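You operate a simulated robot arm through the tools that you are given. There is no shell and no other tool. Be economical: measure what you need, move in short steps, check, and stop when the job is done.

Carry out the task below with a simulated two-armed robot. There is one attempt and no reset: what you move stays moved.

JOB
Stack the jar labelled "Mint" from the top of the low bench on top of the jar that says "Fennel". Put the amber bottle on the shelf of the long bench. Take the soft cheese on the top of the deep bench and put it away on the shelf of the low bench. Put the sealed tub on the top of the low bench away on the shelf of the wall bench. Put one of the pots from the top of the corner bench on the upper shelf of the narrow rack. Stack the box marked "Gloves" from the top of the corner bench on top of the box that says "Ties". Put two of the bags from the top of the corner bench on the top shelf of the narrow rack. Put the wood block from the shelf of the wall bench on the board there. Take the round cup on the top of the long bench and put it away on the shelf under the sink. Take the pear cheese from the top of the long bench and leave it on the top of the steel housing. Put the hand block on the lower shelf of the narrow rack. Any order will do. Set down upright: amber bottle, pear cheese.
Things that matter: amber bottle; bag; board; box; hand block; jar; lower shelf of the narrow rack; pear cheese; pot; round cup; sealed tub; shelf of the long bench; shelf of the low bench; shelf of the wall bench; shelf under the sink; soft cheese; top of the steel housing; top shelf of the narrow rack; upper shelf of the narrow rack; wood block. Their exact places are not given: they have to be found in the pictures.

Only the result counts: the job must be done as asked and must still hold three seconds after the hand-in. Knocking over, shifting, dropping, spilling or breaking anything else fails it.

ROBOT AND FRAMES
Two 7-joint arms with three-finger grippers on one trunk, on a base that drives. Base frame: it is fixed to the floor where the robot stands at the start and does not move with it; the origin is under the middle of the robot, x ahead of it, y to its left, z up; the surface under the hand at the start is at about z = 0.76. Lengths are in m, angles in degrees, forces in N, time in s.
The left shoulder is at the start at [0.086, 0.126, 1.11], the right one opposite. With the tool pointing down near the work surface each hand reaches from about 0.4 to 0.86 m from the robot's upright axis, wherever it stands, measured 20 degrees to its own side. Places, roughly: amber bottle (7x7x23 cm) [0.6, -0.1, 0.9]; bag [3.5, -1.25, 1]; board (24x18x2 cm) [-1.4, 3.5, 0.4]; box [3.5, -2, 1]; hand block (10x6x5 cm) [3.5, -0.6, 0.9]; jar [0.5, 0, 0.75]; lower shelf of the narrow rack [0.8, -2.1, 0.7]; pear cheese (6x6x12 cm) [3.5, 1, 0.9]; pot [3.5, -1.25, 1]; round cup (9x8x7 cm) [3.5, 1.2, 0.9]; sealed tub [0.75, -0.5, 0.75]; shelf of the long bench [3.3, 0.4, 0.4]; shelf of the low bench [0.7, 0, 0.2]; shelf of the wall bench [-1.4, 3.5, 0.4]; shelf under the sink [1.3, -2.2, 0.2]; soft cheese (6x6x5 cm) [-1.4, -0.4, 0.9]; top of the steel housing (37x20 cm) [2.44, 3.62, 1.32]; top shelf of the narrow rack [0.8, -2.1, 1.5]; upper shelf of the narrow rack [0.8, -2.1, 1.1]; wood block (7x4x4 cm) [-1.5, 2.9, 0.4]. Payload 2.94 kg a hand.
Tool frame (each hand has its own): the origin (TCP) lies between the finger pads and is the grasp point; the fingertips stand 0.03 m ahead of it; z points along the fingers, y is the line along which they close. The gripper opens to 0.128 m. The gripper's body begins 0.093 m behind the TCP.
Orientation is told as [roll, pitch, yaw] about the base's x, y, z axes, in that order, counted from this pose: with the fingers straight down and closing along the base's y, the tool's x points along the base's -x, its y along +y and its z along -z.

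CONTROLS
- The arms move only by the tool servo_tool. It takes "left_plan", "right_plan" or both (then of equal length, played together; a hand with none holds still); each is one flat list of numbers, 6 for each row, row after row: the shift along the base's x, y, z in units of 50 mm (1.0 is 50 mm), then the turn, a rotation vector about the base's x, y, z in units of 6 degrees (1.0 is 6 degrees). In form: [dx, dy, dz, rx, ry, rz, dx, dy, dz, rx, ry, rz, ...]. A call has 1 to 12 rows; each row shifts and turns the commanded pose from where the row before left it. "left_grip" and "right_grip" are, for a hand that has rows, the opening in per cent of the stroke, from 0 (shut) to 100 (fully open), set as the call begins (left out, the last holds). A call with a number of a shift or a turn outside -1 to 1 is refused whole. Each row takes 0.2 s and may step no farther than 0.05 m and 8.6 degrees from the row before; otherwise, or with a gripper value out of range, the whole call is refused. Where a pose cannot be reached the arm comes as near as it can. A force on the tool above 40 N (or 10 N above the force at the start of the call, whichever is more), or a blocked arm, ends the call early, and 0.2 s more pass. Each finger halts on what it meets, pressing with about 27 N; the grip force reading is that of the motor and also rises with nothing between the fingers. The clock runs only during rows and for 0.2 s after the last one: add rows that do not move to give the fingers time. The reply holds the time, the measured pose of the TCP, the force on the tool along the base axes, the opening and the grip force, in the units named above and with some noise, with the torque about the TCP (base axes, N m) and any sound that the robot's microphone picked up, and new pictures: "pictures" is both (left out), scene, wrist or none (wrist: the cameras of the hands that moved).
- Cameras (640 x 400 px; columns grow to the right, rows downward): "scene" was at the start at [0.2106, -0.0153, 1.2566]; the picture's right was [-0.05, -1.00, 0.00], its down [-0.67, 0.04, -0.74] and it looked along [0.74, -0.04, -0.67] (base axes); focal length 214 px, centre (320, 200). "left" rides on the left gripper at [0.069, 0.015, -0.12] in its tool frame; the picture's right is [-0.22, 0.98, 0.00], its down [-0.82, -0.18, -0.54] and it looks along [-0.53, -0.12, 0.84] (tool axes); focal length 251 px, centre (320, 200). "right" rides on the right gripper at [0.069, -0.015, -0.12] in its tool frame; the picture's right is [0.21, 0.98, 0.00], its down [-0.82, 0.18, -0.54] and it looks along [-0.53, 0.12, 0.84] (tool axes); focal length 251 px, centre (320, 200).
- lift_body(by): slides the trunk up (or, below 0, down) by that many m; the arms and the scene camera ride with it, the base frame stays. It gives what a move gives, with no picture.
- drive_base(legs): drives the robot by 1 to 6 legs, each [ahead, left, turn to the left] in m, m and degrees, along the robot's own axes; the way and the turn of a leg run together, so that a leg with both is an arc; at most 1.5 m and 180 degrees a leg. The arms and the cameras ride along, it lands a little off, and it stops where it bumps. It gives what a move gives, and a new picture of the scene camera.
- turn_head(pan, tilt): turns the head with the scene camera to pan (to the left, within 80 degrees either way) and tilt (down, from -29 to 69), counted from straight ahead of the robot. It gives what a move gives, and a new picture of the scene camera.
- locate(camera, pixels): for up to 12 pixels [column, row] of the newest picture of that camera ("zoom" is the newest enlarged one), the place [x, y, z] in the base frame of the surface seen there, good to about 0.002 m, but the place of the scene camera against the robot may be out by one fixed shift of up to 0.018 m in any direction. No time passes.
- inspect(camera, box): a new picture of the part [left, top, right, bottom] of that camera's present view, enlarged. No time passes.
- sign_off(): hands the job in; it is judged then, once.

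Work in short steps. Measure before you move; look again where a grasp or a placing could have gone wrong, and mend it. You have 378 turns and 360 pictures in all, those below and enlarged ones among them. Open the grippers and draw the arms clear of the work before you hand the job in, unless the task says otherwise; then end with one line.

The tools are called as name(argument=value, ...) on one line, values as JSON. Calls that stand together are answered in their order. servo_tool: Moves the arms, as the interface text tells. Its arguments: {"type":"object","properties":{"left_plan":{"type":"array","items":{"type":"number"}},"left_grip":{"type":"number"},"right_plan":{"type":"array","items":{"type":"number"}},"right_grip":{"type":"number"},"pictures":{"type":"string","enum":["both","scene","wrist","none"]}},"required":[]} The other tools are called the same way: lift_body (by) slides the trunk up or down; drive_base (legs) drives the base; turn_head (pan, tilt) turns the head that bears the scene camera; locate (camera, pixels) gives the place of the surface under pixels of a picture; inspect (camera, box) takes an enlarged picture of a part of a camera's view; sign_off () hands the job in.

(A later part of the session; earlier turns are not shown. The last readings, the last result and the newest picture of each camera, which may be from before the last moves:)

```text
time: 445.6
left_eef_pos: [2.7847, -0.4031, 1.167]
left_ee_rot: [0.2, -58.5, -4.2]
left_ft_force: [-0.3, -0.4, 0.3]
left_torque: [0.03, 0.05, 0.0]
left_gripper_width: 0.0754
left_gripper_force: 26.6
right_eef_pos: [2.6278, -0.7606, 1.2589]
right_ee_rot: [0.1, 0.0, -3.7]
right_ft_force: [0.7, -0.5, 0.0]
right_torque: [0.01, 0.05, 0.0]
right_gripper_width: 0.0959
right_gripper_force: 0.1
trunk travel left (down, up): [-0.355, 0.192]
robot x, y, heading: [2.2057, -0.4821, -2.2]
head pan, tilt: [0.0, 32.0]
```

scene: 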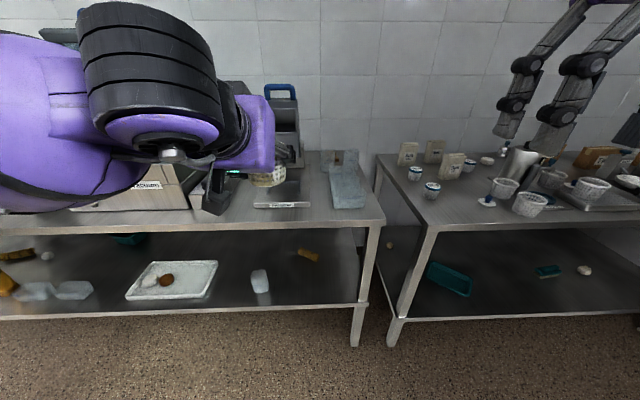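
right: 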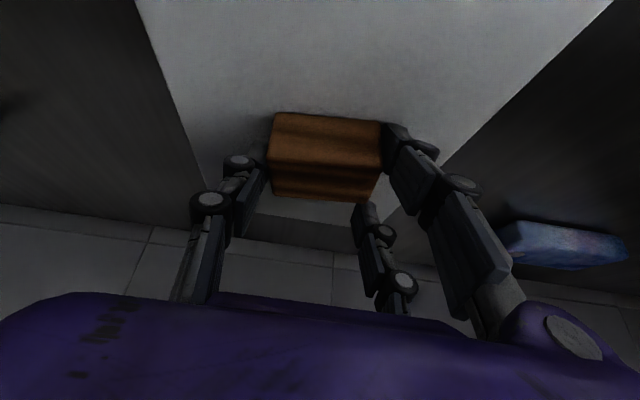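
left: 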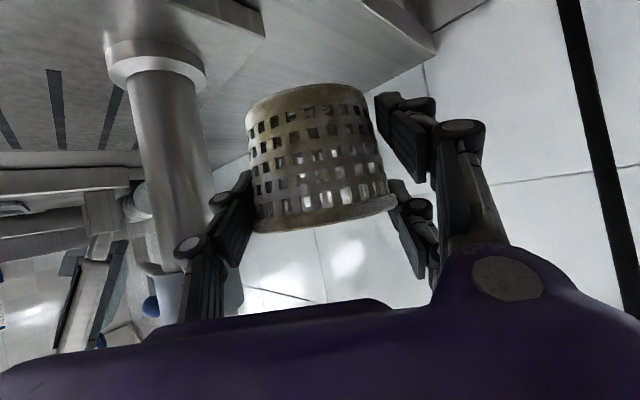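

inspect(camera="scene", box=[230, 100, 400, 220])

inspect(camera="scene", box=[370, 120, 640, 240])

locate(camera="scene", pixels=[[347, 160], [347, 190], [348, 205], [330, 170], [358, 160], [338, 155], [408, 152], [434, 150], [451, 165], [416, 173], [432, 190], [468, 165]])

```text
3.33 times, centred on (315, 160) of scene
```

zoom: 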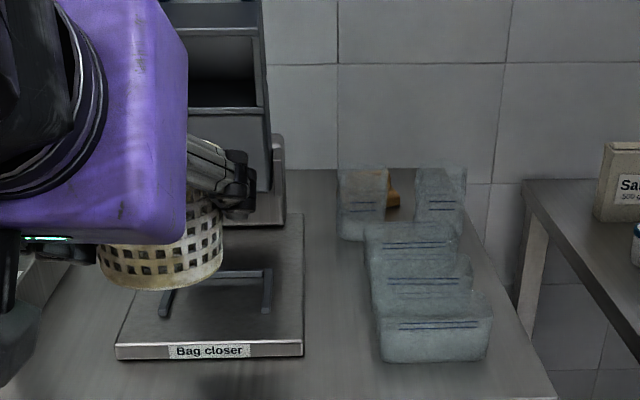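

```text
2.37 times, centred on (505, 180) of scene
```

zoom: 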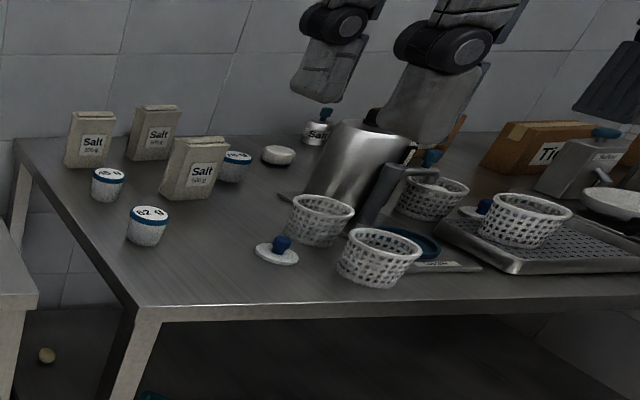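

```text
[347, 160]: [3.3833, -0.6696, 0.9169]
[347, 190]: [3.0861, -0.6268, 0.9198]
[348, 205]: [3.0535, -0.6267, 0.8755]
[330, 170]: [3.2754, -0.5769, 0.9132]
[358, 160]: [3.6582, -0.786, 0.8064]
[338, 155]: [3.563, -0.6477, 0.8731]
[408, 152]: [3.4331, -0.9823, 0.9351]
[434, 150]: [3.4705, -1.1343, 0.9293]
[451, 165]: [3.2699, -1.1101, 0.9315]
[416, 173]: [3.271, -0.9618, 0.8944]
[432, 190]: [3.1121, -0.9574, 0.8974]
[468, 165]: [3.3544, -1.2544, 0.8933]
```

Salt bags, weighed pots, and the hand block (brownish, behind the translucent tubs at ≈[3.56,−0.65]) are visible. Raise the cup hand and drive in for a closer look with the right hand.

servo_tool(left_plan=[-0.3, 0.2, 0.8, 0, 0, 0, -0.3, 0.2, 0.8, 0, 0, 0, -0.3, 0.2, 0.8, 0, 0, 0, 0, 0.2, 0.8, 0, 0, 0], right_plan=[0, 0.4, 0, 0, 0, 0.6, 0, 0.3, 0, 0, 0, 0, 0, 0, 0, 0, 0, 0, 0, 0, 0, 0, 0, 0], pictures="none")

drive_base(legs=[[0.43, 0.0, 2]])

servo_tool(right_plan=[0.8, 0.2, -0.2, 0, -1, 0, 0.8, 0.2, -0.2, 0, -1, 0, 0.8, 0.2, -0.2, 0, -1, 0, 0.8, 0, 0, 0, -1, 0, 0.6, 0, 0, 0, 0, 0, 0, 0, 0, 0, 0, 0], pictures="both")

```text
time: 446.6
left_eef_pos: [2.7378, -0.3615, 1.3281]
left_ee_rot: [0.2, -58.4, -4.3]
left_ft_force: [0.3, -0.9, -0.7]
left_torque: [0.01, 0.04, -0.04]
left_gripper_width: 0.0751
left_gripper_force: 27.3
right_eef_pos: [2.6259, -0.7242, 1.26]
right_ee_rot: [0.1, -0.1, -0.2]
right_ft_force: [0.0, 0.5, 0.2]
right_torque: [-0.01, 0.0, 0.02]
right_gripper_width: 0.0959
right_gripper_force: 0.0
trunk travel left (down, up): [-0.355, 0.192]
robot x, y, heading: [2.2086, -0.4832, -2.2]
head pan, tilt: [0.0, 32.0]
```

```text
time: 449.2
left_eef_pos: [3.1714, -0.3611, 1.3264]
left_ee_rot: [0.3, -58.5, -2.8]
left_ft_force: [0.8, -0.2, 0.2]
left_torque: [0.01, -0.01, 0.0]
left_gripper_width: 0.0752
left_gripper_force: 27.9
right_eef_pos: [3.0692, -0.7245, 1.258]
right_ee_rot: [0.1, -0.1, 1.2]
right_ft_force: [-0.6, 0.8, -0.3]
right_torque: [-0.02, 0.0, 0.01]
right_gripper_width: 0.0962
right_gripper_force: 0.0
trunk travel left (down, up): [-0.355, 0.192]
robot x, y, heading: [2.6414, -0.489, -0.5]
head pan, tilt: [0.0, 32.0]
```

scene: 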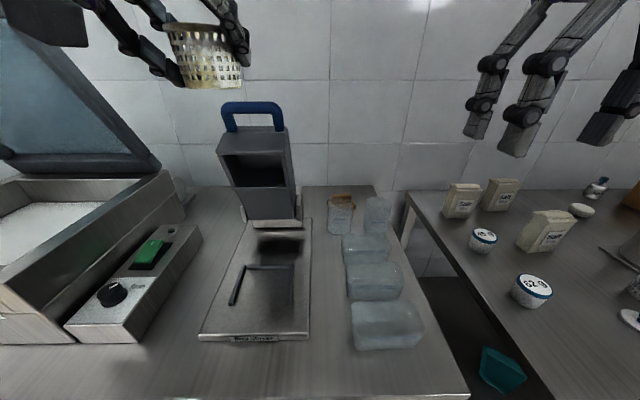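

```text
time: 450.6
left_eef_pos: [3.1706, -0.3618, 1.3263]
left_ee_rot: [0.3, -58.5, -2.9]
left_ft_force: [-1.1, -0.6, 0.4]
left_torque: [-0.03, 0.01, 0.02]
left_gripper_width: 0.0752
left_gripper_force: 26.7
right_eef_pos: [3.2602, -0.698, 1.2286]
right_ee_rot: [-0.4, -24.1, 1.4]
right_ft_force: [0.8, -1.4, 0.4]
right_torque: [0.01, -0.02, 0.01]
right_gripper_width: 0.0958
right_gripper_force: 0.0
trunk travel left (down, up): [-0.355, 0.192]
robot x, y, heading: [2.6396, -0.4914, -1.0]
head pan, tilt: [0.0, 32.0]
```

scene: 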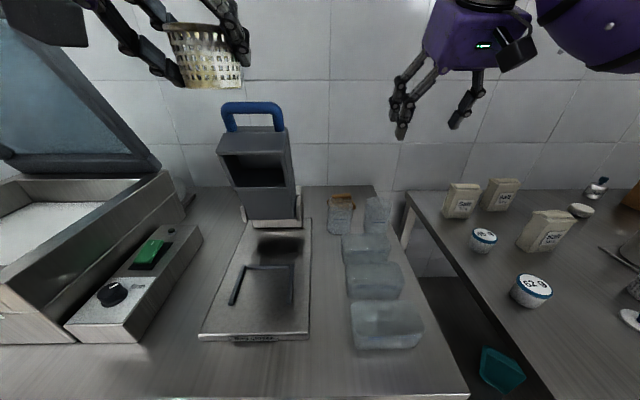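
right: 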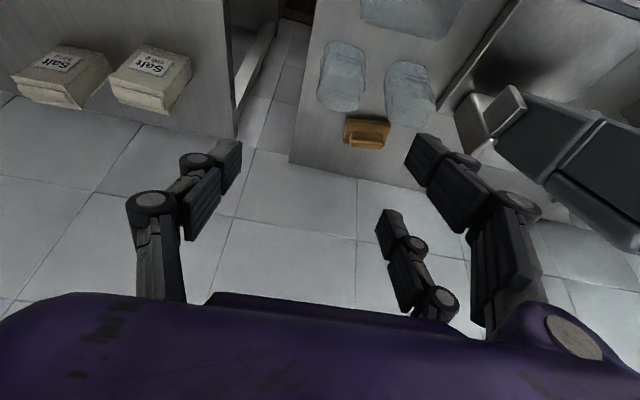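

inspect(camera="right", box=[300, 30, 460, 170])

locate(camera="right", pixels=[[345, 118], [389, 124], [344, 143], [382, 148], [367, 123], [366, 135], [410, 110], [345, 85], [360, 165]])

```text
2.86 times, centred on (380, 100) of right
```

zoom: 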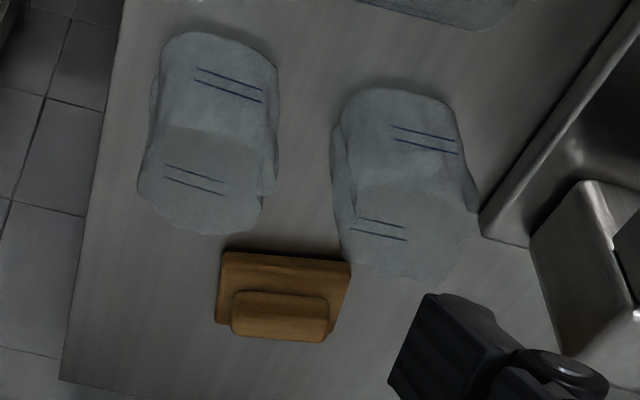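

```text
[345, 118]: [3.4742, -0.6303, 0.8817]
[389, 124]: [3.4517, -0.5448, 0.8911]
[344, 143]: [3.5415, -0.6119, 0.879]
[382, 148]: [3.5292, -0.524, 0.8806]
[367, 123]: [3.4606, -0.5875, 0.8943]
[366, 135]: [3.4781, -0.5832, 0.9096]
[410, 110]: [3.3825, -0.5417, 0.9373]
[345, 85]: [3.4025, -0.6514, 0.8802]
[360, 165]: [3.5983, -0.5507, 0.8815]
```

locate(camera="right", pixels=[[365, 141], [351, 140], [380, 142], [365, 147], [365, 134], [350, 133], [383, 135]])

```text
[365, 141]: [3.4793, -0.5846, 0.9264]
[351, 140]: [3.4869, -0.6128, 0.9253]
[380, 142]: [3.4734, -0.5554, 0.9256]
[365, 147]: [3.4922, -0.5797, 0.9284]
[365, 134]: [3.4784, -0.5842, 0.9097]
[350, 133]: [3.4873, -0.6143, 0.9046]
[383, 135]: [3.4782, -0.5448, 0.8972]
```

servo_tool(right_plan=[0.8, 0.3, -0.4, 0, 0, 1, 0.8, 0.4, -0.4, 0, 0, 1, 0.8, 0.4, -0.4, 0, 0, 0, 0.8, 0.4, -0.4, 0, 0, 0, 0.8, 0.4, -0.4, 0, 0, 0, 0.55, 0.4, -0.4, 0, 0, 0, 0, 0, 0, 0, 0, 0], pictures="wrist")

locate(camera="right", pixels=[[320, 140], [330, 120], [400, 120], [420, 100], [300, 160], [450, 130]])

```text
time: 452.2
left_eef_pos: [3.1707, -0.362, 1.3276]
left_ee_rot: [0.2, -58.5, -3.0]
left_ft_force: [-0.7, -0.7, -0.8]
left_torque: [0.01, 0.01, 0.02]
left_gripper_width: 0.075
left_gripper_force: 26.7
right_eef_pos: [3.4863, -0.5836, 1.1073]
right_ee_rot: [-0.5, -24.1, 13.4]
right_ft_force: [-0.3, -0.3, 0.6]
right_torque: [0.02, 0.0, 0.05]
right_gripper_width: 0.0959
right_gripper_force: 0.1
trunk travel left (down, up): [-0.355, 0.192]
robot x, y, heading: [2.6425, -0.4931, -1.0]
head pan, tilt: [0.0, 32.0]
```

right: 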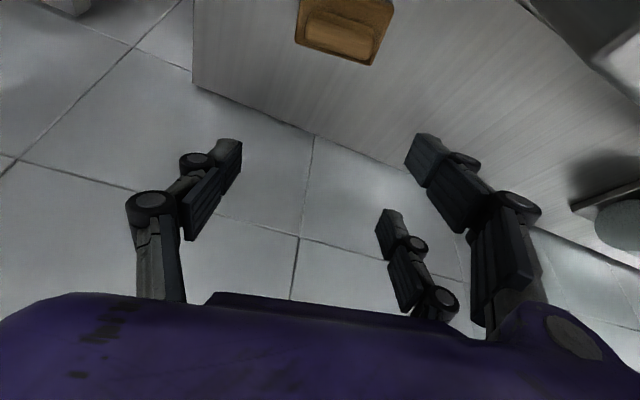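

```text
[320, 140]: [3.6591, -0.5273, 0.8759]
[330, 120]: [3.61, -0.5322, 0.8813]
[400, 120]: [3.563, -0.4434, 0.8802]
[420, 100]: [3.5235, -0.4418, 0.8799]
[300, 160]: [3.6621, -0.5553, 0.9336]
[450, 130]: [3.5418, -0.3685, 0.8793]
```

Aligned with the handle. Descend.

servo_tool(right_plan=[0.04, 0.02, -0.9, 0, 0, 0, 0.04, 0.02, -0.9, 0, 0, 0, 0.04, 0, -0.9, 0, 0, 0, 0.04, 0, -0.6, 0, 0, 0, 0, 0, 0, 0, 0, 0], pictures="wrist")

```text
time: 453.4
left_eef_pos: [3.1707, -0.3591, 1.3271]
left_ee_rot: [0.1, -58.4, -2.8]
left_ft_force: [0.0, -0.2, 0.2]
left_torque: [0.01, 0.02, -0.02]
left_gripper_width: 0.0752
left_gripper_force: 26.8
right_eef_pos: [3.4968, -0.581, 0.9433]
right_ee_rot: [-0.4, -24.1, 13.4]
right_ft_force: [0.8, 1.0, -0.1]
right_torque: [-0.03, 0.01, 0.0]
right_gripper_width: 0.0961
right_gripper_force: 0.1
trunk travel left (down, up): [-0.355, 0.192]
robot x, y, heading: [2.6412, -0.4955, -0.8]
head pan, tilt: [0.0, 32.0]
```

right: 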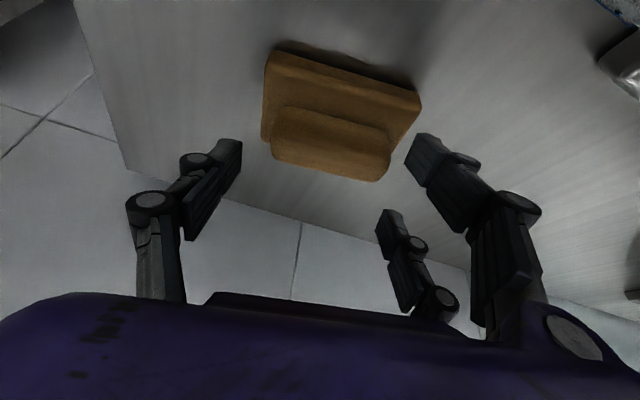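

servo_tool(right_plan=[0, 0, -0.25, 0, 0, 0, 0, 0, 0, 0, 0, 0], pictures="none")

servo_tool(right_plan=[0, 0, 0, 0, 0, 0, 0, 0, 0, 0, 0, 0, 0, 0, 0, 0, 0, 0], right_grip=0, pictures="wrist")

```text
time: 454.0
left_eef_pos: [3.1708, -0.3623, 1.3273]
left_ee_rot: [0.2, -58.5, -2.9]
left_ft_force: [0.0, 0.8, -0.6]
left_torque: [0.01, -0.01, -0.02]
left_gripper_width: 0.0747
left_gripper_force: 26.8
right_eef_pos: [3.4985, -0.5809, 0.9326]
right_ee_rot: [-0.3, -24.2, 13.3]
right_ft_force: [1.7, 0.5, 4.3]
right_torque: [0.27, 0.14, -0.1]
right_gripper_width: 0.0977
right_gripper_force: 1.0
trunk travel left (down, up): [-0.355, 0.192]
robot x, y, heading: [2.6407, -0.495, -0.7]
head pan, tilt: [0.0, 32.0]
```

```text
time: 454.8
left_eef_pos: [3.1674, -0.3597, 1.3283]
left_ee_rot: [0.2, -58.6, -2.9]
left_ft_force: [-0.3, 0.1, 0.5]
left_torque: [-0.01, -0.01, 0.01]
left_gripper_width: 0.075
left_gripper_force: 26.8
right_eef_pos: [3.4973, -0.5822, 0.9383]
right_ee_rot: [-0.4, -24.7, 13.3]
right_ft_force: [5.6, -2.9, 31.1]
right_torque: [1.17, 0.64, -0.24]
right_gripper_width: 0.0702
right_gripper_force: 26.7
trunk travel left (down, up): [-0.355, 0.192]
robot x, y, heading: [2.6396, -0.4917, -0.9]
head pan, tilt: [0.0, 32.0]
```

right: 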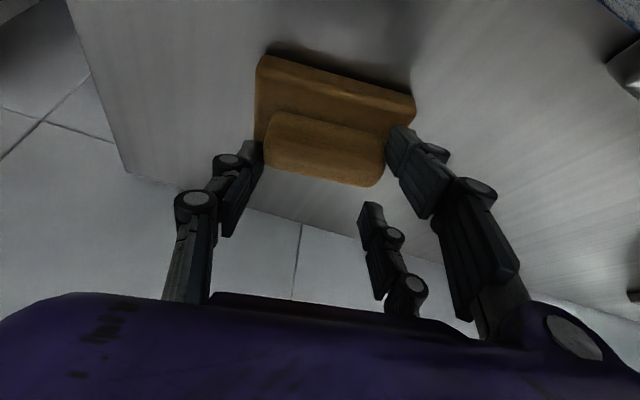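

Gripped at the handle ends. Lift.

servo_tool(right_plan=[0, 0, 0.2, 0, 0, 0, 0, 0, 0.2, 0, 0, 0, 0, 0, 0.3, 0, 0, 0, 0, 0, 0.5, 0, 0, 0, 0, 0, 0.6, 0, 0, 0, 0, 0, 0.6, 0, 0, 0], pictures="wrist")

```text
time: 456.2
left_eef_pos: [3.1708, -0.3599, 1.3262]
left_ee_rot: [0.1, -58.5, -2.8]
left_ft_force: [0.6, 0.2, -0.8]
left_torque: [0.01, -0.03, -0.01]
left_gripper_width: 0.0746
left_gripper_force: 26.7
right_eef_pos: [3.494, -0.5787, 1.0533]
right_ee_rot: [-0.3, -23.9, 13.4]
right_ft_force: [0.0, -0.1, -1.6]
right_torque: [0.0, -0.02, -0.02]
right_gripper_width: 0.0701
right_gripper_force: 27.0
trunk travel left (down, up): [-0.355, 0.192]
robot x, y, heading: [2.6417, -0.4937, -0.8]
head pan, tilt: [0.0, 32.0]
```

right: 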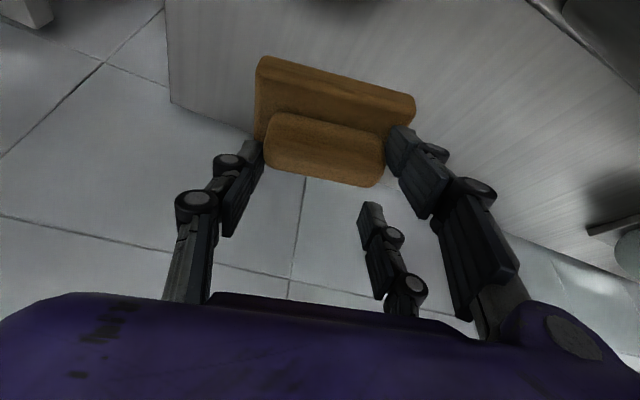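

Both hands loaded (cup, hand block). Retract and back away, then turn toward the sink/rack side (−y).

servo_tool(right_plan=[-0.6, -0.2, 0.6, 0, 0, 0, -0.8, -0.2, 0.5, 0, 0, 0, -0.9, -0.2, 0.2, 0, 0, 0, -0.9, -0.2, 0, 0, 0, 0, -0.9, -0.1, 0, 0, 0, 0, -0.9, 0, 0, 0, 0, 0], pictures="none")

drive_base(legs=[[-0.7, 0, 0], [0, 0, -89]])

```text
time: 457.6
left_eef_pos: [3.1708, -0.3614, 1.3258]
left_ee_rot: [0.1, -58.5, -2.9]
left_ft_force: [0.1, -1.2, 0.0]
left_torque: [-0.01, 0.0, 0.02]
left_gripper_width: 0.0749
left_gripper_force: 27.4
right_eef_pos: [3.245, -0.6266, 1.1164]
right_ee_rot: [-0.4, -24.0, 13.4]
right_ft_force: [-1.0, 0.0, -1.3]
right_torque: [0.0, -0.01, 0.04]
right_gripper_width: 0.0702
right_gripper_force: 27.2
trunk travel left (down, up): [-0.355, 0.192]
robot x, y, heading: [2.6436, -0.4901, -0.8]
head pan, tilt: [0.0, 32.0]
```

```text
time: 465.2
left_eef_pos: [2.0973, -1.0106, 1.3268]
left_ee_rot: [0.3, -58.5, -92.6]
left_ft_force: [-0.6, 0.5, 0.2]
left_torque: [0.01, 0.01, 0.01]
left_gripper_width: 0.0745
left_gripper_force: 27.0
right_eef_pos: [1.8343, -1.0865, 1.117]
right_ee_rot: [-0.4, -24.0, -76.3]
right_ft_force: [-0.8, -0.5, -1.5]
right_torque: [0.01, 0.02, 0.01]
right_gripper_width: 0.0694
right_gripper_force: 27.1
trunk travel left (down, up): [-0.355, 0.192]
robot x, y, heading: [1.9636, -0.4782, -91.0]
head pan, tilt: [0.0, 32.0]
```

scene: 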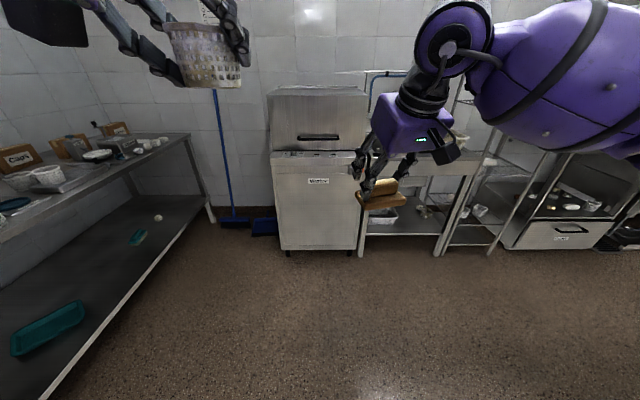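

drive_base(legs=[[0.55, -0.5, 1]])

turn_head(pan=-12, tilt=40)

```text
time: 470.1
left_eef_pos: [1.6076, -1.5603, 1.3269]
left_ee_rot: [0.2, -58.6, -91.2]
left_ft_force: [-0.4, 0.1, -0.2]
left_torque: [0.01, 0.0, -0.04]
left_gripper_width: 0.0744
left_gripper_force: 27.0
right_eef_pos: [1.3428, -1.6422, 1.1161]
right_ee_rot: [-0.4, -24.0, -75.0]
right_ft_force: [-0.2, -0.3, -1.2]
right_torque: [0.0, 0.06, -0.02]
right_gripper_width: 0.0695
right_gripper_force: 26.9
trunk travel left (down, up): [-0.355, 0.192]
robot x, y, heading: [1.4588, -1.0382, -89.2]
head pan, tilt: [0.0, 32.0]
```

scene: 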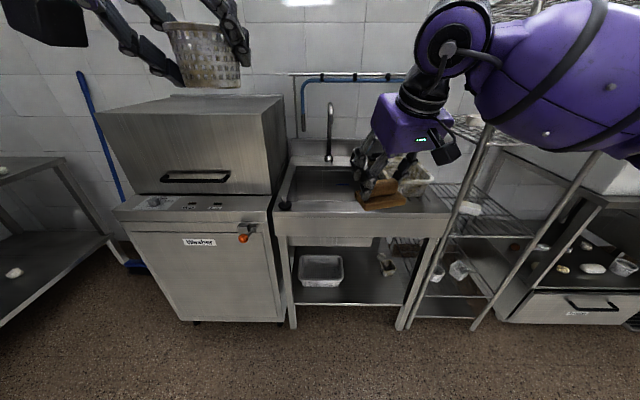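

```text
time: 470.9
left_eef_pos: [1.6076, -1.5592, 1.3266]
left_ee_rot: [0.1, -58.5, -91.2]
left_ft_force: [0.1, 0.5, 0.2]
left_torque: [0.0, 0.02, -0.03]
left_gripper_width: 0.0743
left_gripper_force: 26.9
right_eef_pos: [1.3428, -1.6428, 1.1158]
right_ee_rot: [-0.3, -24.0, -75.0]
right_ft_force: [-0.1, 0.1, -1.6]
right_torque: [-0.03, -0.04, 0.03]
right_gripper_width: 0.0692
right_gripper_force: 26.9
trunk travel left (down, up): [-0.355, 0.192]
robot x, y, heading: [1.4601, -1.0353, -89.0]
head pan, tilt: [-12.0, 40.0]
```

scene: 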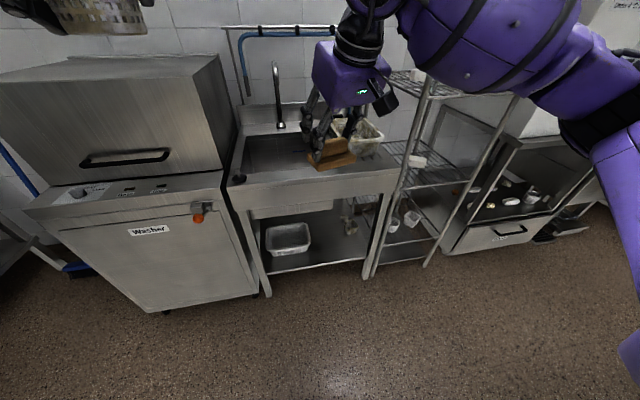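

locate(camera="scene", pixels=[[325, 245], [320, 264], [340, 255], [310, 240], [288, 238], [351, 228], [300, 190], [415, 165], [440, 165], [430, 185], [380, 260], [410, 240]])

inspect(camera="scene", box=[220, 60, 520, 300])

```text
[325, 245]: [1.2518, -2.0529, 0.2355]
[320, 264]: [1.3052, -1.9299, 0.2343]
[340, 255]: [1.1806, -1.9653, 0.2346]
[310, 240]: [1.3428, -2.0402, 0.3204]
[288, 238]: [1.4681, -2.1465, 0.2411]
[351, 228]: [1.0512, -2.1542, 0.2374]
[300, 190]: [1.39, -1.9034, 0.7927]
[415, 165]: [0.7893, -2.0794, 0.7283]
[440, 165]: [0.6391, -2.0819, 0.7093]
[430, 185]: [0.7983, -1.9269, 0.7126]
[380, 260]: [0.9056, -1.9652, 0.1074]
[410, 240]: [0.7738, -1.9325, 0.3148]
```

```text
1.67 times, centred on (370, 180) of scene
```

zoom: 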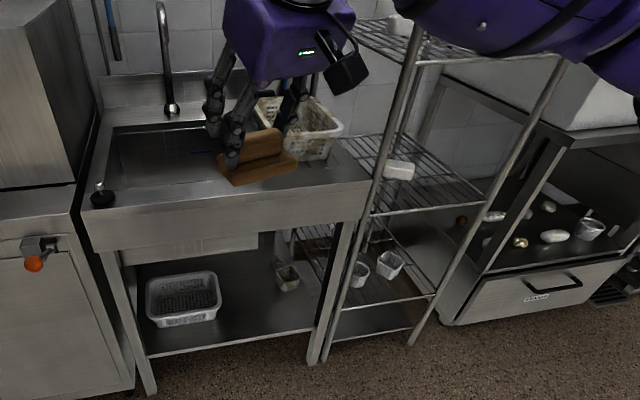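

Sink shelf z≈0.24, free around [1.22,−2.02]. Position for the cup and lower the trunk.

servo_tool(right_plan=[0, 0.8, 0, 0, 0, 0, 0, 0.8, 0, 0, 0, 0, 0, 0.8, 0, 0, 0, 0], pictures="none")

drive_base(legs=[[0.165, -0.38, -1]])

lift_body(by=-0.35)

turn_head(pan=10, tilt=40)

```text
time: 471.7
left_eef_pos: [1.6074, -1.5588, 1.3254]
left_ee_rot: [0.1, -58.5, -91.2]
left_ft_force: [0.2, 0.5, -0.2]
left_torque: [0.01, 0.0, 0.01]
left_gripper_width: 0.0744
left_gripper_force: 27.0
right_eef_pos: [1.341, -1.5209, 1.1186]
right_ee_rot: [-0.5, -24.0, -75.0]
right_ft_force: [0.3, -1.0, -0.7]
right_torque: [0.0, -0.02, 0.03]
right_gripper_width: 0.0692
right_gripper_force: 27.6
trunk travel left (down, up): [-0.355, 0.192]
robot x, y, heading: [1.4584, -1.0356, -89.3]
head pan, tilt: [-12.0, 40.0]
```

```text
time: 475.5
left_eef_pos: [1.2216, -1.7296, 1.3268]
left_ee_rot: [0.2, -58.4, -92.1]
left_ft_force: [0.1, -0.2, -0.3]
left_torque: [-0.03, 0.01, -0.02]
left_gripper_width: 0.0744
left_gripper_force: 26.3
right_eef_pos: [0.9567, -1.6869, 1.1182]
right_ee_rot: [-0.4, -24.1, -75.9]
right_ft_force: [-1.0, -0.2, -1.4]
right_torque: [0.01, -0.02, 0.0]
right_gripper_width: 0.0692
right_gripper_force: 26.5
trunk travel left (down, up): [-0.355, 0.192]
robot x, y, heading: [1.0841, -1.2003, -90.2]
head pan, tilt: [-12.0, 40.0]
```

scene: 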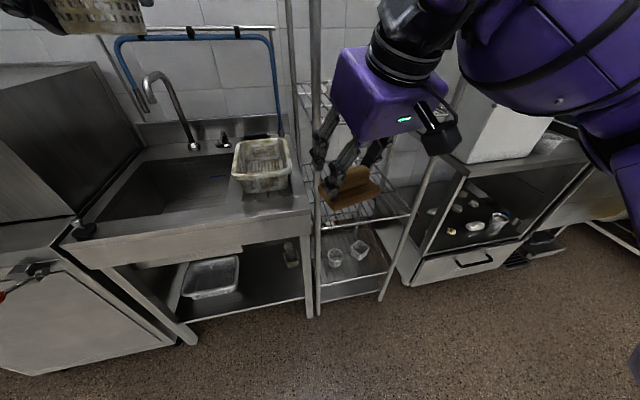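

```text
time: 478.9
left_eef_pos: [1.2219, -1.7286, 0.9771]
left_ee_rot: [0.1, -58.5, -92.2]
left_ft_force: [1.0, -0.8, -0.5]
left_torque: [0.0, 0.0, -0.04]
left_gripper_width: 0.0742
left_gripper_force: 27.8
right_eef_pos: [0.9565, -1.6922, 0.7777]
right_ee_rot: [-0.4, -23.9, -76.1]
right_ft_force: [0.0, 0.6, -0.4]
right_torque: [-0.02, -0.01, -0.03]
right_gripper_width: 0.0694
right_gripper_force: 27.0
trunk travel left (down, up): [-0.005, 0.542]
robot x, y, heading: [1.082, -1.2026, -90.3]
head pan, tilt: [-12.0, 40.0]
```

```text
time: 479.8
left_eef_pos: [1.2213, -1.7294, 0.9764]
left_ee_rot: [0.2, -58.5, -92.3]
left_ft_force: [0.9, -0.9, 0.6]
left_torque: [0.0, -0.03, 0.0]
left_gripper_width: 0.0742
left_gripper_force: 27.1
right_eef_pos: [0.9566, -1.6921, 0.7767]
right_ee_rot: [-0.3, -23.9, -75.9]
right_ft_force: [-0.3, 0.7, -1.7]
right_torque: [-0.03, 0.01, -0.02]
right_gripper_width: 0.0691
right_gripper_force: 27.0
trunk travel left (down, up): [-0.005, 0.542]
robot x, y, heading: [1.0841, -1.2039, -90.3]
head pan, tilt: [10.0, 40.0]
```

scene: 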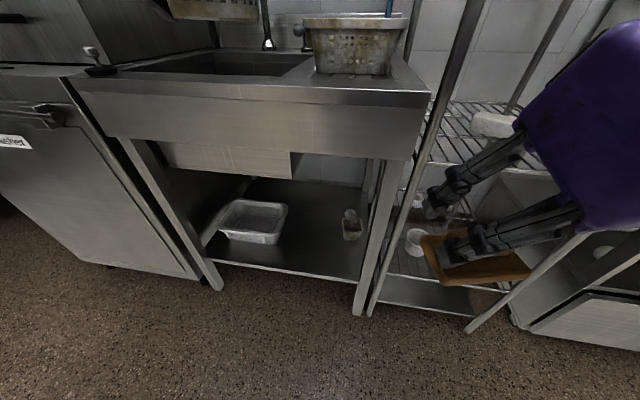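

locate(camera="scene", pixels=[[318, 240], [316, 225], [287, 220], [284, 240], [343, 228], [345, 238], [320, 265], [352, 215], [320, 270]])

```text
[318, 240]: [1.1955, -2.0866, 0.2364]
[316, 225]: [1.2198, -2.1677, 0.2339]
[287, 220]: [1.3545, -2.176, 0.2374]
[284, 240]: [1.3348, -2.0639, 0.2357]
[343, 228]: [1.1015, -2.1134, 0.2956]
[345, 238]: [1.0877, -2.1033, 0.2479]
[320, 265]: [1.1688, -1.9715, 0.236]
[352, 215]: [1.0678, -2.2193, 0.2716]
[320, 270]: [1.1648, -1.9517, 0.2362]
```

Lower the cup in front of the shelf.

servo_tool(left_plan=[0, 0, -1, 0, 0, 0, 0, 0, -1, 0, 0, 0, 0, 0, -1, 0, 0, 0, 0, 0, -1, 0, 0, 0, 0, 0, -1, 0, 0, 0, 0, 0, -1, 0, 0, 0, 0, -0.1, -0.98, 0, 0, 0, 0, -0.1, -0.98, 0, 0, 0, 0, -0.2, -0.95, 0, 0, 0, 0, -0.2, -0.95, 0, 0, 0, 0, -0.3, -0.9, 0, 0, 0, 0, -0.3, -0.5, 0, 0, 0], pictures="scene")

```text
time: 482.4
left_eef_pos: [1.2502, -1.8012, 0.8703]
left_ee_rot: [0.1, -58.4, -92.2]
left_ft_force: [1.3, 0.0, 0.3]
left_torque: [-0.02, 0.01, 0.0]
left_gripper_width: 0.0741
left_gripper_force: 26.5
left hand out of reach, approached as far as the arm can: row 1, 2, 3, 4, 5, 6, 7, 8, 9, 10, 11, 12
right_eef_pos: [0.956, -1.6921, 0.7779]
right_ee_rot: [-0.4, -23.8, -76.0]
right_ft_force: [-0.3, 0.3, -1.7]
right_torque: [-0.02, 0.03, 0.01]
right_gripper_width: 0.0695
right_gripper_force: 27.0
trunk travel left (down, up): [-0.005, 0.542]
robot x, y, heading: [1.0843, -1.1979, -90.5]
head pan, tilt: [10.0, 40.0]
```

scene: 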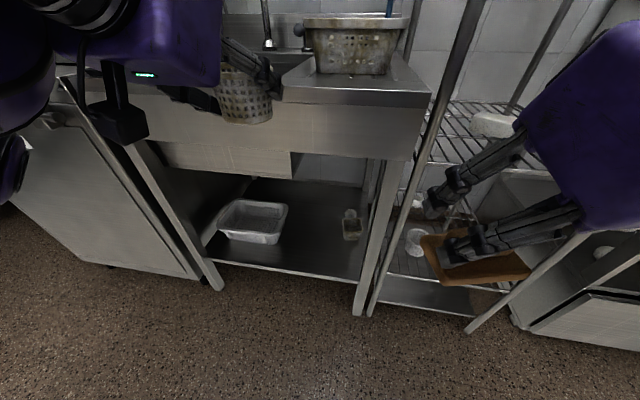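

Too folded here; back off a bit (+x side), lower the hand there, then drive in.

drive_base(legs=[[-0.2, 0.2, 0.5]])

servo_tool(left_plan=[-0.2, -0.4, -0.8, 0, 0, 0, -0.2, -0.4, -0.8, 0, 0, 0, -0.2, -0.3, -0.9, 0, 0, 0, -0.2, -0.2, -0.9, 0, 0, 0, -0.2, 0, -0.95, 0, 0, 0, -0.2, 0, -0.95, 0, 0, 0, -0.2, 0, -0.95, 0, 0, 0, 0, 0, -0.95, 0, 0, 0, 0, 0, -0.95, 0, 0, 0, 0, 0, -0.9, 0, 0, 0, 0, 0, -0.9, 0, 0, 0], pictures="scene")

```text
time: 484.8
left_eef_pos: [1.4632, -1.5934, 0.8696]
left_ee_rot: [0.1, -58.4, -90.9]
left_ft_force: [-0.6, 0.4, 0.6]
left_torque: [-0.03, 0.01, 0.03]
left_gripper_width: 0.0739
left_gripper_force: 26.8
right_eef_pos: [1.1677, -1.4919, 0.7778]
right_ee_rot: [-0.3, -23.8, -74.7]
right_ft_force: [0.4, 0.0, -1.4]
right_torque: [-0.02, 0.01, 0.02]
right_gripper_width: 0.0689
right_gripper_force: 26.7
trunk travel left (down, up): [-0.005, 0.542]
robot x, y, heading: [1.2827, -0.9959, -89.1]
head pan, tilt: [10.0, 40.0]
```

scene: 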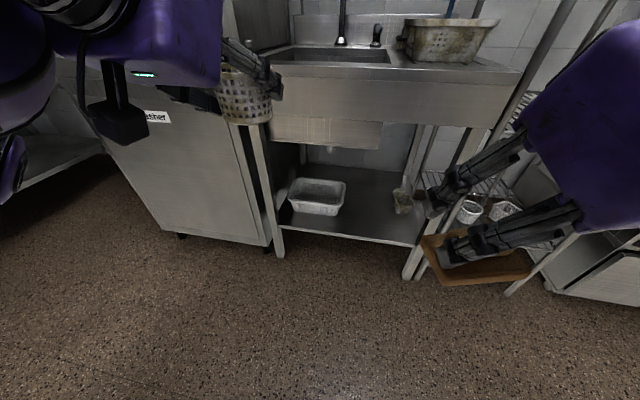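

```text
time: 487.2
left_eef_pos: [1.4239, -1.6683, 0.596]
left_ee_rot: [0.2, -58.3, -90.9]
left_ft_force: [0.1, 0.6, -0.6]
left_torque: [0.02, -0.02, -0.05]
left_gripper_width: 0.074
left_gripper_force: 26.7
left hand out of reach, approached as far as the arm can: row 1, 2, 7, 8, 9, 10, 11
right_eef_pos: [1.1667, -1.4917, 0.778]
right_ee_rot: [-0.3, -23.8, -74.7]
right_ft_force: [0.8, 0.7, -1.5]
right_torque: [-0.03, 0.01, -0.01]
right_gripper_width: 0.0691
right_gripper_force: 27.4
trunk travel left (down, up): [-0.005, 0.542]
robot x, y, heading: [1.2792, -0.9983, -88.9]
head pan, tilt: [10.0, 40.0]
```

scene: 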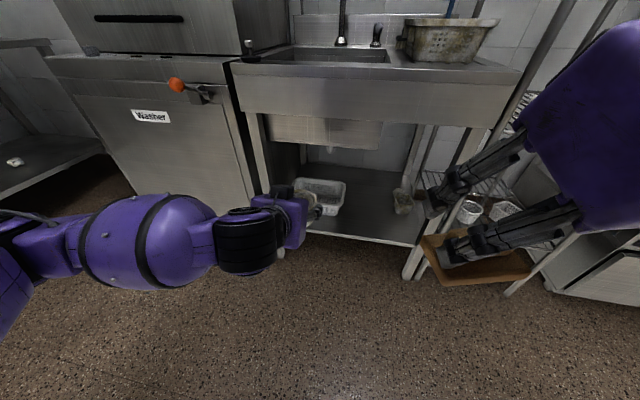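

servo_tool(left_plan=[-0.35, -0.5, -0.7, 0, 0, 0, -0.35, -0.4, -0.75, 0, 0, 0, -0.35, -0.3, -0.8, 0, 0, 0, -0.4, -0.3, -0.8, 0, 0, 0, -0.4, -0.2, -0.8, 0, 0, 0, -0.6, -0.1, -0.5, 0, 0, 0, -0.6, 0, 0, 0, 0, 0, -0.5, 0, 0, 0, 0, 0], pictures="scene")

```text
time: 489.0
left_eef_pos: [1.2549, -1.7561, 0.4298]
left_ee_rot: [0.1, -58.2, -90.9]
left_ft_force: [0.1, -0.4, 0.1]
left_torque: [0.0, 0.01, -0.01]
left_gripper_width: 0.0739
left_gripper_force: 27.3
left hand out of reach, approached as far as the arm can: row 1, 2, 3
right_eef_pos: [1.1675, -1.4916, 0.7775]
right_ee_rot: [-0.5, -23.9, -74.7]
right_ft_force: [0.2, -0.3, -0.8]
right_torque: [-0.02, -0.01, 0.01]
right_gripper_width: 0.0692
right_gripper_force: 26.9
trunk travel left (down, up): [-0.005, 0.542]
robot x, y, heading: [1.282, -1.0004, -89.1]
head pan, tilt: [10.0, 40.0]
```

scene: 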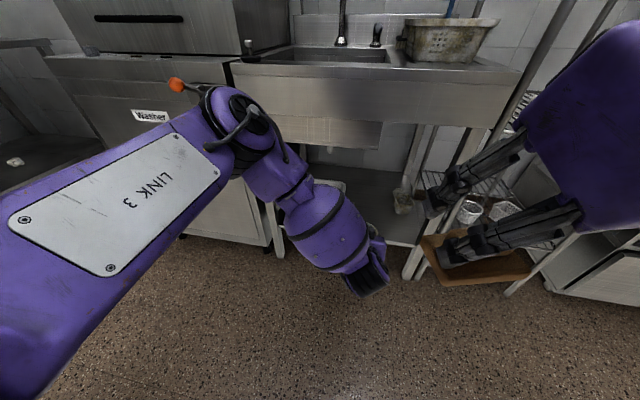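

servo_tool(left_plan=[0, -0.8, -0.4, 0, 0, 0, -0.1, -0.8, -0.4, 0, 0, 0, -0.1, -0.8, -0.4, 0, 0, 0, -0.1, -0.8, -0.2, 0, 0, 0], pictures="both")

locate(camera="scene", pixels=[[230, 140], [180, 90], [200, 100], [270, 180], [215, 95], [150, 120]])

```text
time: 490.0
left_eef_pos: [1.2429, -1.9114, 0.3586]
left_ee_rot: [0.3, -58.3, -90.9]
left_ft_force: [-0.8, 0.6, 0.2]
left_torque: [0.02, 0.02, -0.01]
left_gripper_width: 0.0742
left_gripper_force: 27.2
right_eef_pos: [1.1679, -1.4921, 0.7774]
right_ee_rot: [-0.3, -23.9, -74.7]
right_ft_force: [-0.4, 0.2, -2.5]
right_torque: [0.02, -0.02, 0.0]
right_gripper_width: 0.069
right_gripper_force: 26.7
trunk travel left (down, up): [-0.005, 0.542]
robot x, y, heading: [1.2824, -0.9996, -88.8]
head pan, tilt: [10.0, 40.0]
```

scene: 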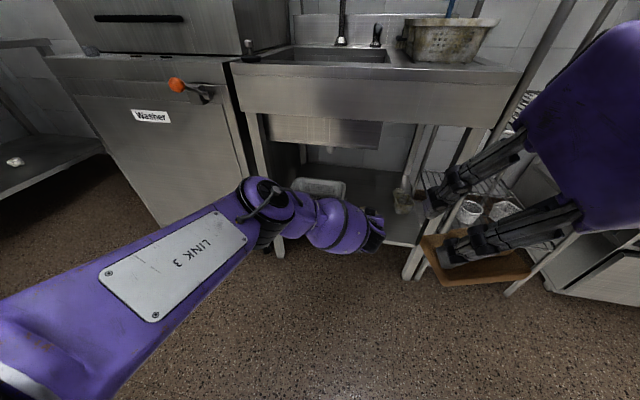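
left: 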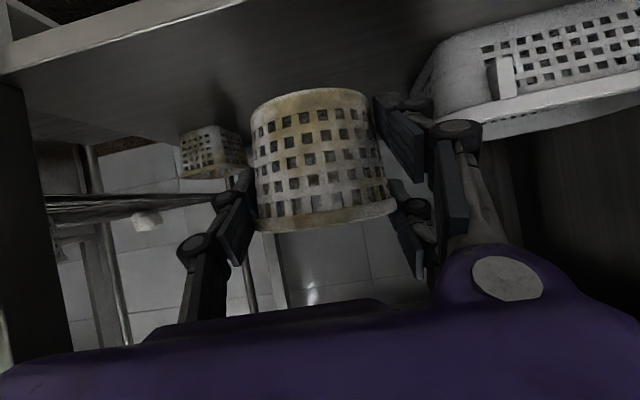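

```text
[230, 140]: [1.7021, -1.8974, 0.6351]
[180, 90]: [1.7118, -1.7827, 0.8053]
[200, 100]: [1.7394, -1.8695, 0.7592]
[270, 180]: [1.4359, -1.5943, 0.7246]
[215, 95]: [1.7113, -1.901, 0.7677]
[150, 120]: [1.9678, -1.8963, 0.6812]
```

Drive the base 0.12 m forward so the cup enters the shelf.

drive_base(legs=[[0.12, -0.01, 0]])

servo_tool(left_plan=[0, 0, -0.6, 0, 0, 0, 0, 0, -0.5, 0, 0, 0, 0, 0, -0.2, 0, 0, 0, 0, 0, -0.06, 0, 0, 0, 0, 0, 0, 0, 0, 0], pictures="wrist")

```text
time: 491.2
left_eef_pos: [1.2342, -2.028, 0.3579]
left_ee_rot: [0.1, -58.2, -91.0]
left_ft_force: [-0.1, 0.0, -0.3]
left_torque: [-0.03, 0.01, -0.01]
left_gripper_width: 0.0742
left_gripper_force: 27.1
right_eef_pos: [1.1582, -1.6075, 0.7777]
right_ee_rot: [-0.3, -23.9, -74.9]
right_ft_force: [-0.1, -0.6, -1.2]
right_torque: [-0.03, -0.02, 0.0]
right_gripper_width: 0.0687
right_gripper_force: 26.9
trunk travel left (down, up): [-0.005, 0.542]
robot x, y, heading: [1.2756, -1.1087, -89.2]
head pan, tilt: [10.0, 40.0]
```

scene: 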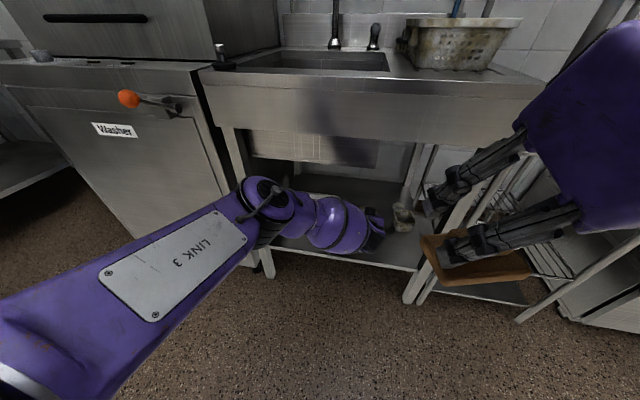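

```text
time: 492.4
left_eef_pos: [1.2325, -2.0275, 0.2911]
left_ee_rot: [0.2, -58.3, -91.0]
left_ft_force: [0.3, -0.3, -0.3]
left_torque: [0.0, 0.03, -0.03]
left_gripper_width: 0.074
left_gripper_force: 27.9
right_eef_pos: [1.1596, -1.6078, 0.7774]
right_ee_rot: [-0.3, -24.0, -74.9]
right_ft_force: [-0.4, 0.2, -0.4]
right_torque: [-0.01, -0.02, -0.01]
right_gripper_width: 0.0692
right_gripper_force: 27.0
trunk travel left (down, up): [-0.005, 0.542]
robot x, y, heading: [1.2747, -1.1159, -88.8]
head pan, tilt: [10.0, 40.0]
```

left: 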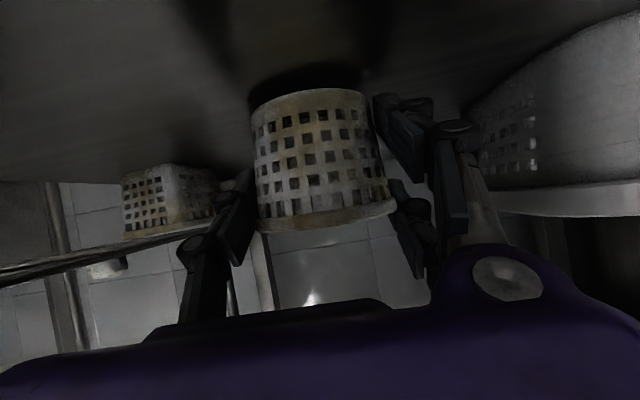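

servo_tool(left_plan=[0, 0, -0.06, 0, 0, 0, 0, 0, -0.06, 0, 0, 0, 0, 0, 0, 0, 0, 0], pictures="none")

servo_tool(left_plan=[0, 0, 0.02, 0, 0, 0, 0, 0, 0, 0, 0, 0, 0, 0, 0, 0, 0, 0, 0, 0, 0, 0, 0, 0], left_grip=85, pictures="none")

```text
time: 493.2
left_eef_pos: [1.2344, -2.0284, 0.2857]
left_ee_rot: [0.1, -58.4, -91.0]
left_ft_force: [0.3, -0.9, 2.7]
left_torque: [-0.07, 0.05, 0.0]
left_gripper_width: 0.0742
left_gripper_force: 26.8
right_eef_pos: [1.1594, -1.6073, 0.7775]
right_ee_rot: [-0.3, -23.8, -74.8]
right_ft_force: [0.0, -0.4, -1.1]
right_torque: [-0.04, -0.03, 0.0]
right_gripper_width: 0.0692
right_gripper_force: 26.9
trunk travel left (down, up): [-0.005, 0.542]
robot x, y, heading: [1.2774, -1.1153, -89.0]
head pan, tilt: [10.0, 40.0]
```

```text
time: 494.2
left_eef_pos: [1.2334, -2.0283, 0.2865]
left_ee_rot: [0.1, -58.3, -91.1]
left_ft_force: [0.0, -0.5, -0.8]
left_torque: [0.02, 0.01, 0.0]
left_gripper_width: 0.1086
left_gripper_force: 0.0
right_eef_pos: [1.1595, -1.6086, 0.7784]
right_ee_rot: [-0.4, -23.9, -74.8]
right_ft_force: [0.2, -1.5, -0.9]
right_torque: [0.0, -0.01, -0.01]
right_gripper_width: 0.0691
right_gripper_force: 26.8
trunk travel left (down, up): [-0.005, 0.542]
robot x, y, heading: [1.2747, -1.1101, -89.3]
head pan, tilt: [10.0, 40.0]
```

Released. Back the base straight out, then raise the trunk and look at the result.

drive_base(legs=[[-0.15, 0.02, 0]])

servo_tool(left_plan=[0, 0.6, 0.3, 0, 0, 0, 0.2, 0.8, 0.4, 0, 0, 0, 0.2, 0.5, 0.8, 0, 0, 0, 0.2, 0, 0.9, 0, 0, 0, 0.2, 0, 0.9, 0, 0, 0, 0.2, 0, 0.9, 0, 0, 0, 0.2, 0, 0.9, 0, 0, 0], pictures="scene")

```text
time: 495.6
left_eef_pos: [1.2525, -1.8783, 0.2863]
left_ee_rot: [0.1, -58.4, -90.9]
left_ft_force: [0.6, 0.6, 0.4]
left_torque: [-0.01, -0.01, 0.0]
left_gripper_width: 0.1087
left_gripper_force: 0.1
right_eef_pos: [1.178, -1.4562, 0.7777]
right_ee_rot: [-0.4, -24.0, -74.8]
right_ft_force: [-0.3, 1.0, -1.9]
right_torque: [-0.02, 0.0, 0.02]
right_gripper_width: 0.069
right_gripper_force: 27.4
trunk travel left (down, up): [-0.005, 0.542]
robot x, y, heading: [1.2956, -0.9627, -88.9]
head pan, tilt: [10.0, 40.0]
```

scene: 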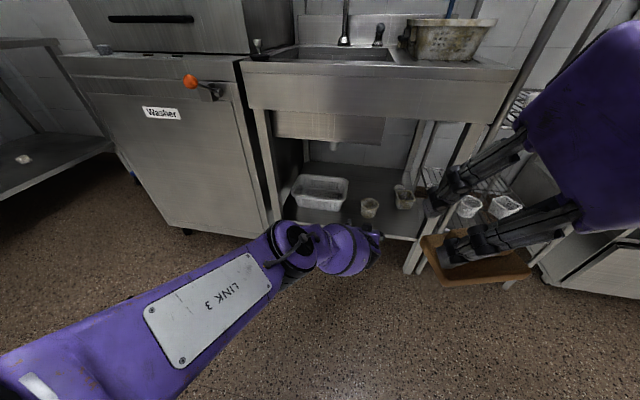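

```text
time: 497.2
left_eef_pos: [1.311, -1.7832, 0.5387]
left_ee_rot: [0.3, -58.3, -91.1]
left_ft_force: [-1.0, -0.1, -0.2]
left_torque: [0.01, 0.0, 0.0]
left_gripper_width: 0.1089
left_gripper_force: 0.0
right_eef_pos: [1.1767, -1.4571, 0.7774]
right_ee_rot: [-0.4, -24.0, -74.8]
right_ft_force: [-1.1, 0.3, -1.1]
right_torque: [-0.03, -0.01, 0.01]
right_gripper_width: 0.0687
right_gripper_force: 27.1
trunk travel left (down, up): [-0.005, 0.542]
robot x, y, heading: [1.2964, -0.9632, -88.9]
head pan, tilt: [10.0, 40.0]
```

scene: 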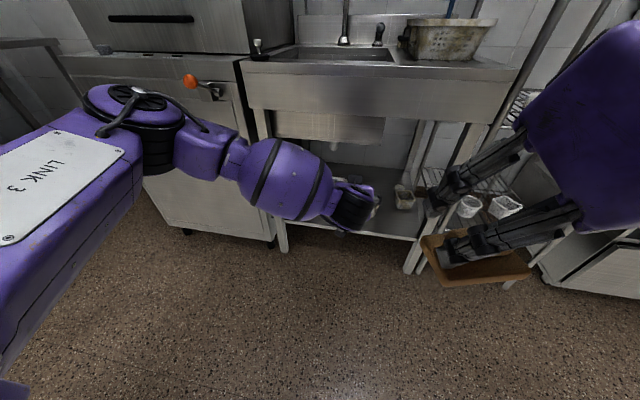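

Cup is on the sink shelf. Raise the trunk and go in front of the rack with the hand block.

lift_body(by=0.27)

servo_tool(left_plan=[0.2, 0.6, 0.8, 0, 0, 0, 0.2, 0.6, 0.8, 0, 0, 0, 0, 0.4, 0.8, 0, 0, 0, 0, 0, 0.8, 0, 0, 0], right_plan=[0, 0, 0, 0, 0, -0.8, 0, 0, 0, 0, 0, -0.8, 0, 0, 0, 0, 0, -0.7, 0, 0, 0, 0, 0, 0], pictures="none")

turn_head(pan=-10, tilt=35)

drive_base(legs=[[0.2, -0.3, -1]])

```text
time: 499.9
left_eef_pos: [1.3142, -1.7834, 0.81]
left_ee_rot: [0.2, -58.3, -90.9]
left_ft_force: [-0.1, 0.1, 0.6]
left_torque: [0.0, 0.0, 0.03]
left_gripper_width: 0.109
left_gripper_force: 0.0
right_eef_pos: [1.1775, -1.4587, 1.047]
right_ee_rot: [-0.4, -23.8, -74.8]
right_ft_force: [0.3, 0.2, -1.0]
right_torque: [0.0, -0.03, 0.04]
right_gripper_width: 0.0689
right_gripper_force: 27.5
trunk travel left (down, up): [-0.275, 0.272]
robot x, y, heading: [1.2951, -0.9626, -89.1]
head pan, tilt: [10.0, 40.0]
```

```text
refused: row 1 steps farther than a row can; nothing moved
```

```text
time: 500.8
left_eef_pos: [1.312, -1.7823, 0.81]
left_ee_rot: [0.1, -58.3, -90.9]
left_ft_force: [0.0, -0.3, 0.2]
left_torque: [0.01, -0.03, 0.0]
left_gripper_width: 0.1088
left_gripper_force: 0.0
right_eef_pos: [1.1777, -1.4566, 1.048]
right_ee_rot: [-0.3, -23.8, -74.8]
right_ft_force: [-0.2, -0.3, -1.6]
right_torque: [0.0, 0.01, -0.03]
right_gripper_width: 0.0691
right_gripper_force: 27.0
trunk travel left (down, up): [-0.275, 0.272]
robot x, y, heading: [1.2927, -0.9644, -89.0]
head pan, tilt: [-10.0, 35.0]
```

scene: 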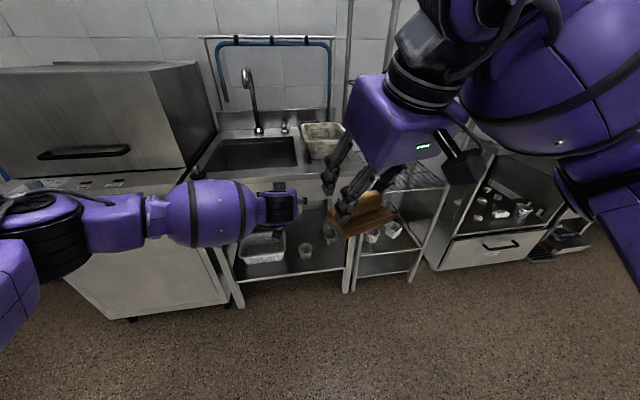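

```text
time: 502.7
left_eef_pos: [1.1974, -1.8648, 0.804]
left_ee_rot: [0.9, -57.6, -89.4]
left_ft_force: [4.7, 17.6, 7.6]
left_torque: [-0.65, -0.42, 1.29]
left_gripper_width: 0.1275
left_gripper_force: 13.2
right_eef_pos: [1.0488, -1.5431, 1.0491]
right_ee_rot: [-0.4, -23.9, -74.4]
right_ft_force: [-0.1, 0.2, -1.0]
right_torque: [-0.01, 0.01, 0.03]
right_gripper_width: 0.0691
right_gripper_force: 27.0
trunk travel left (down, up): [-0.275, 0.272]
robot x, y, heading: [1.162, -1.0505, -88.7]
head pan, tilt: [-10.0, 35.0]
stopped in leg 1: the force on the tool passed its limit at 106 N (the readings are from after the stop); the commanded pose is now the measured one
```

scene: 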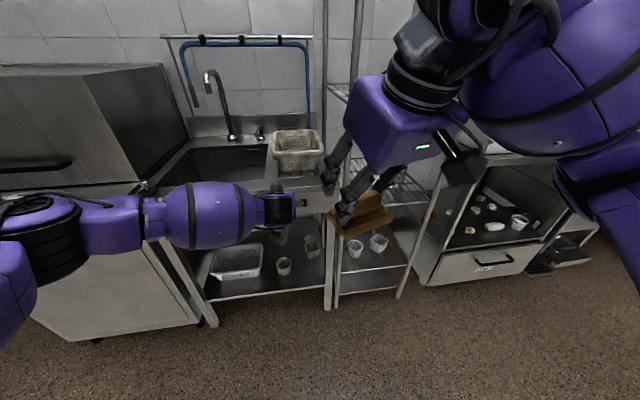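

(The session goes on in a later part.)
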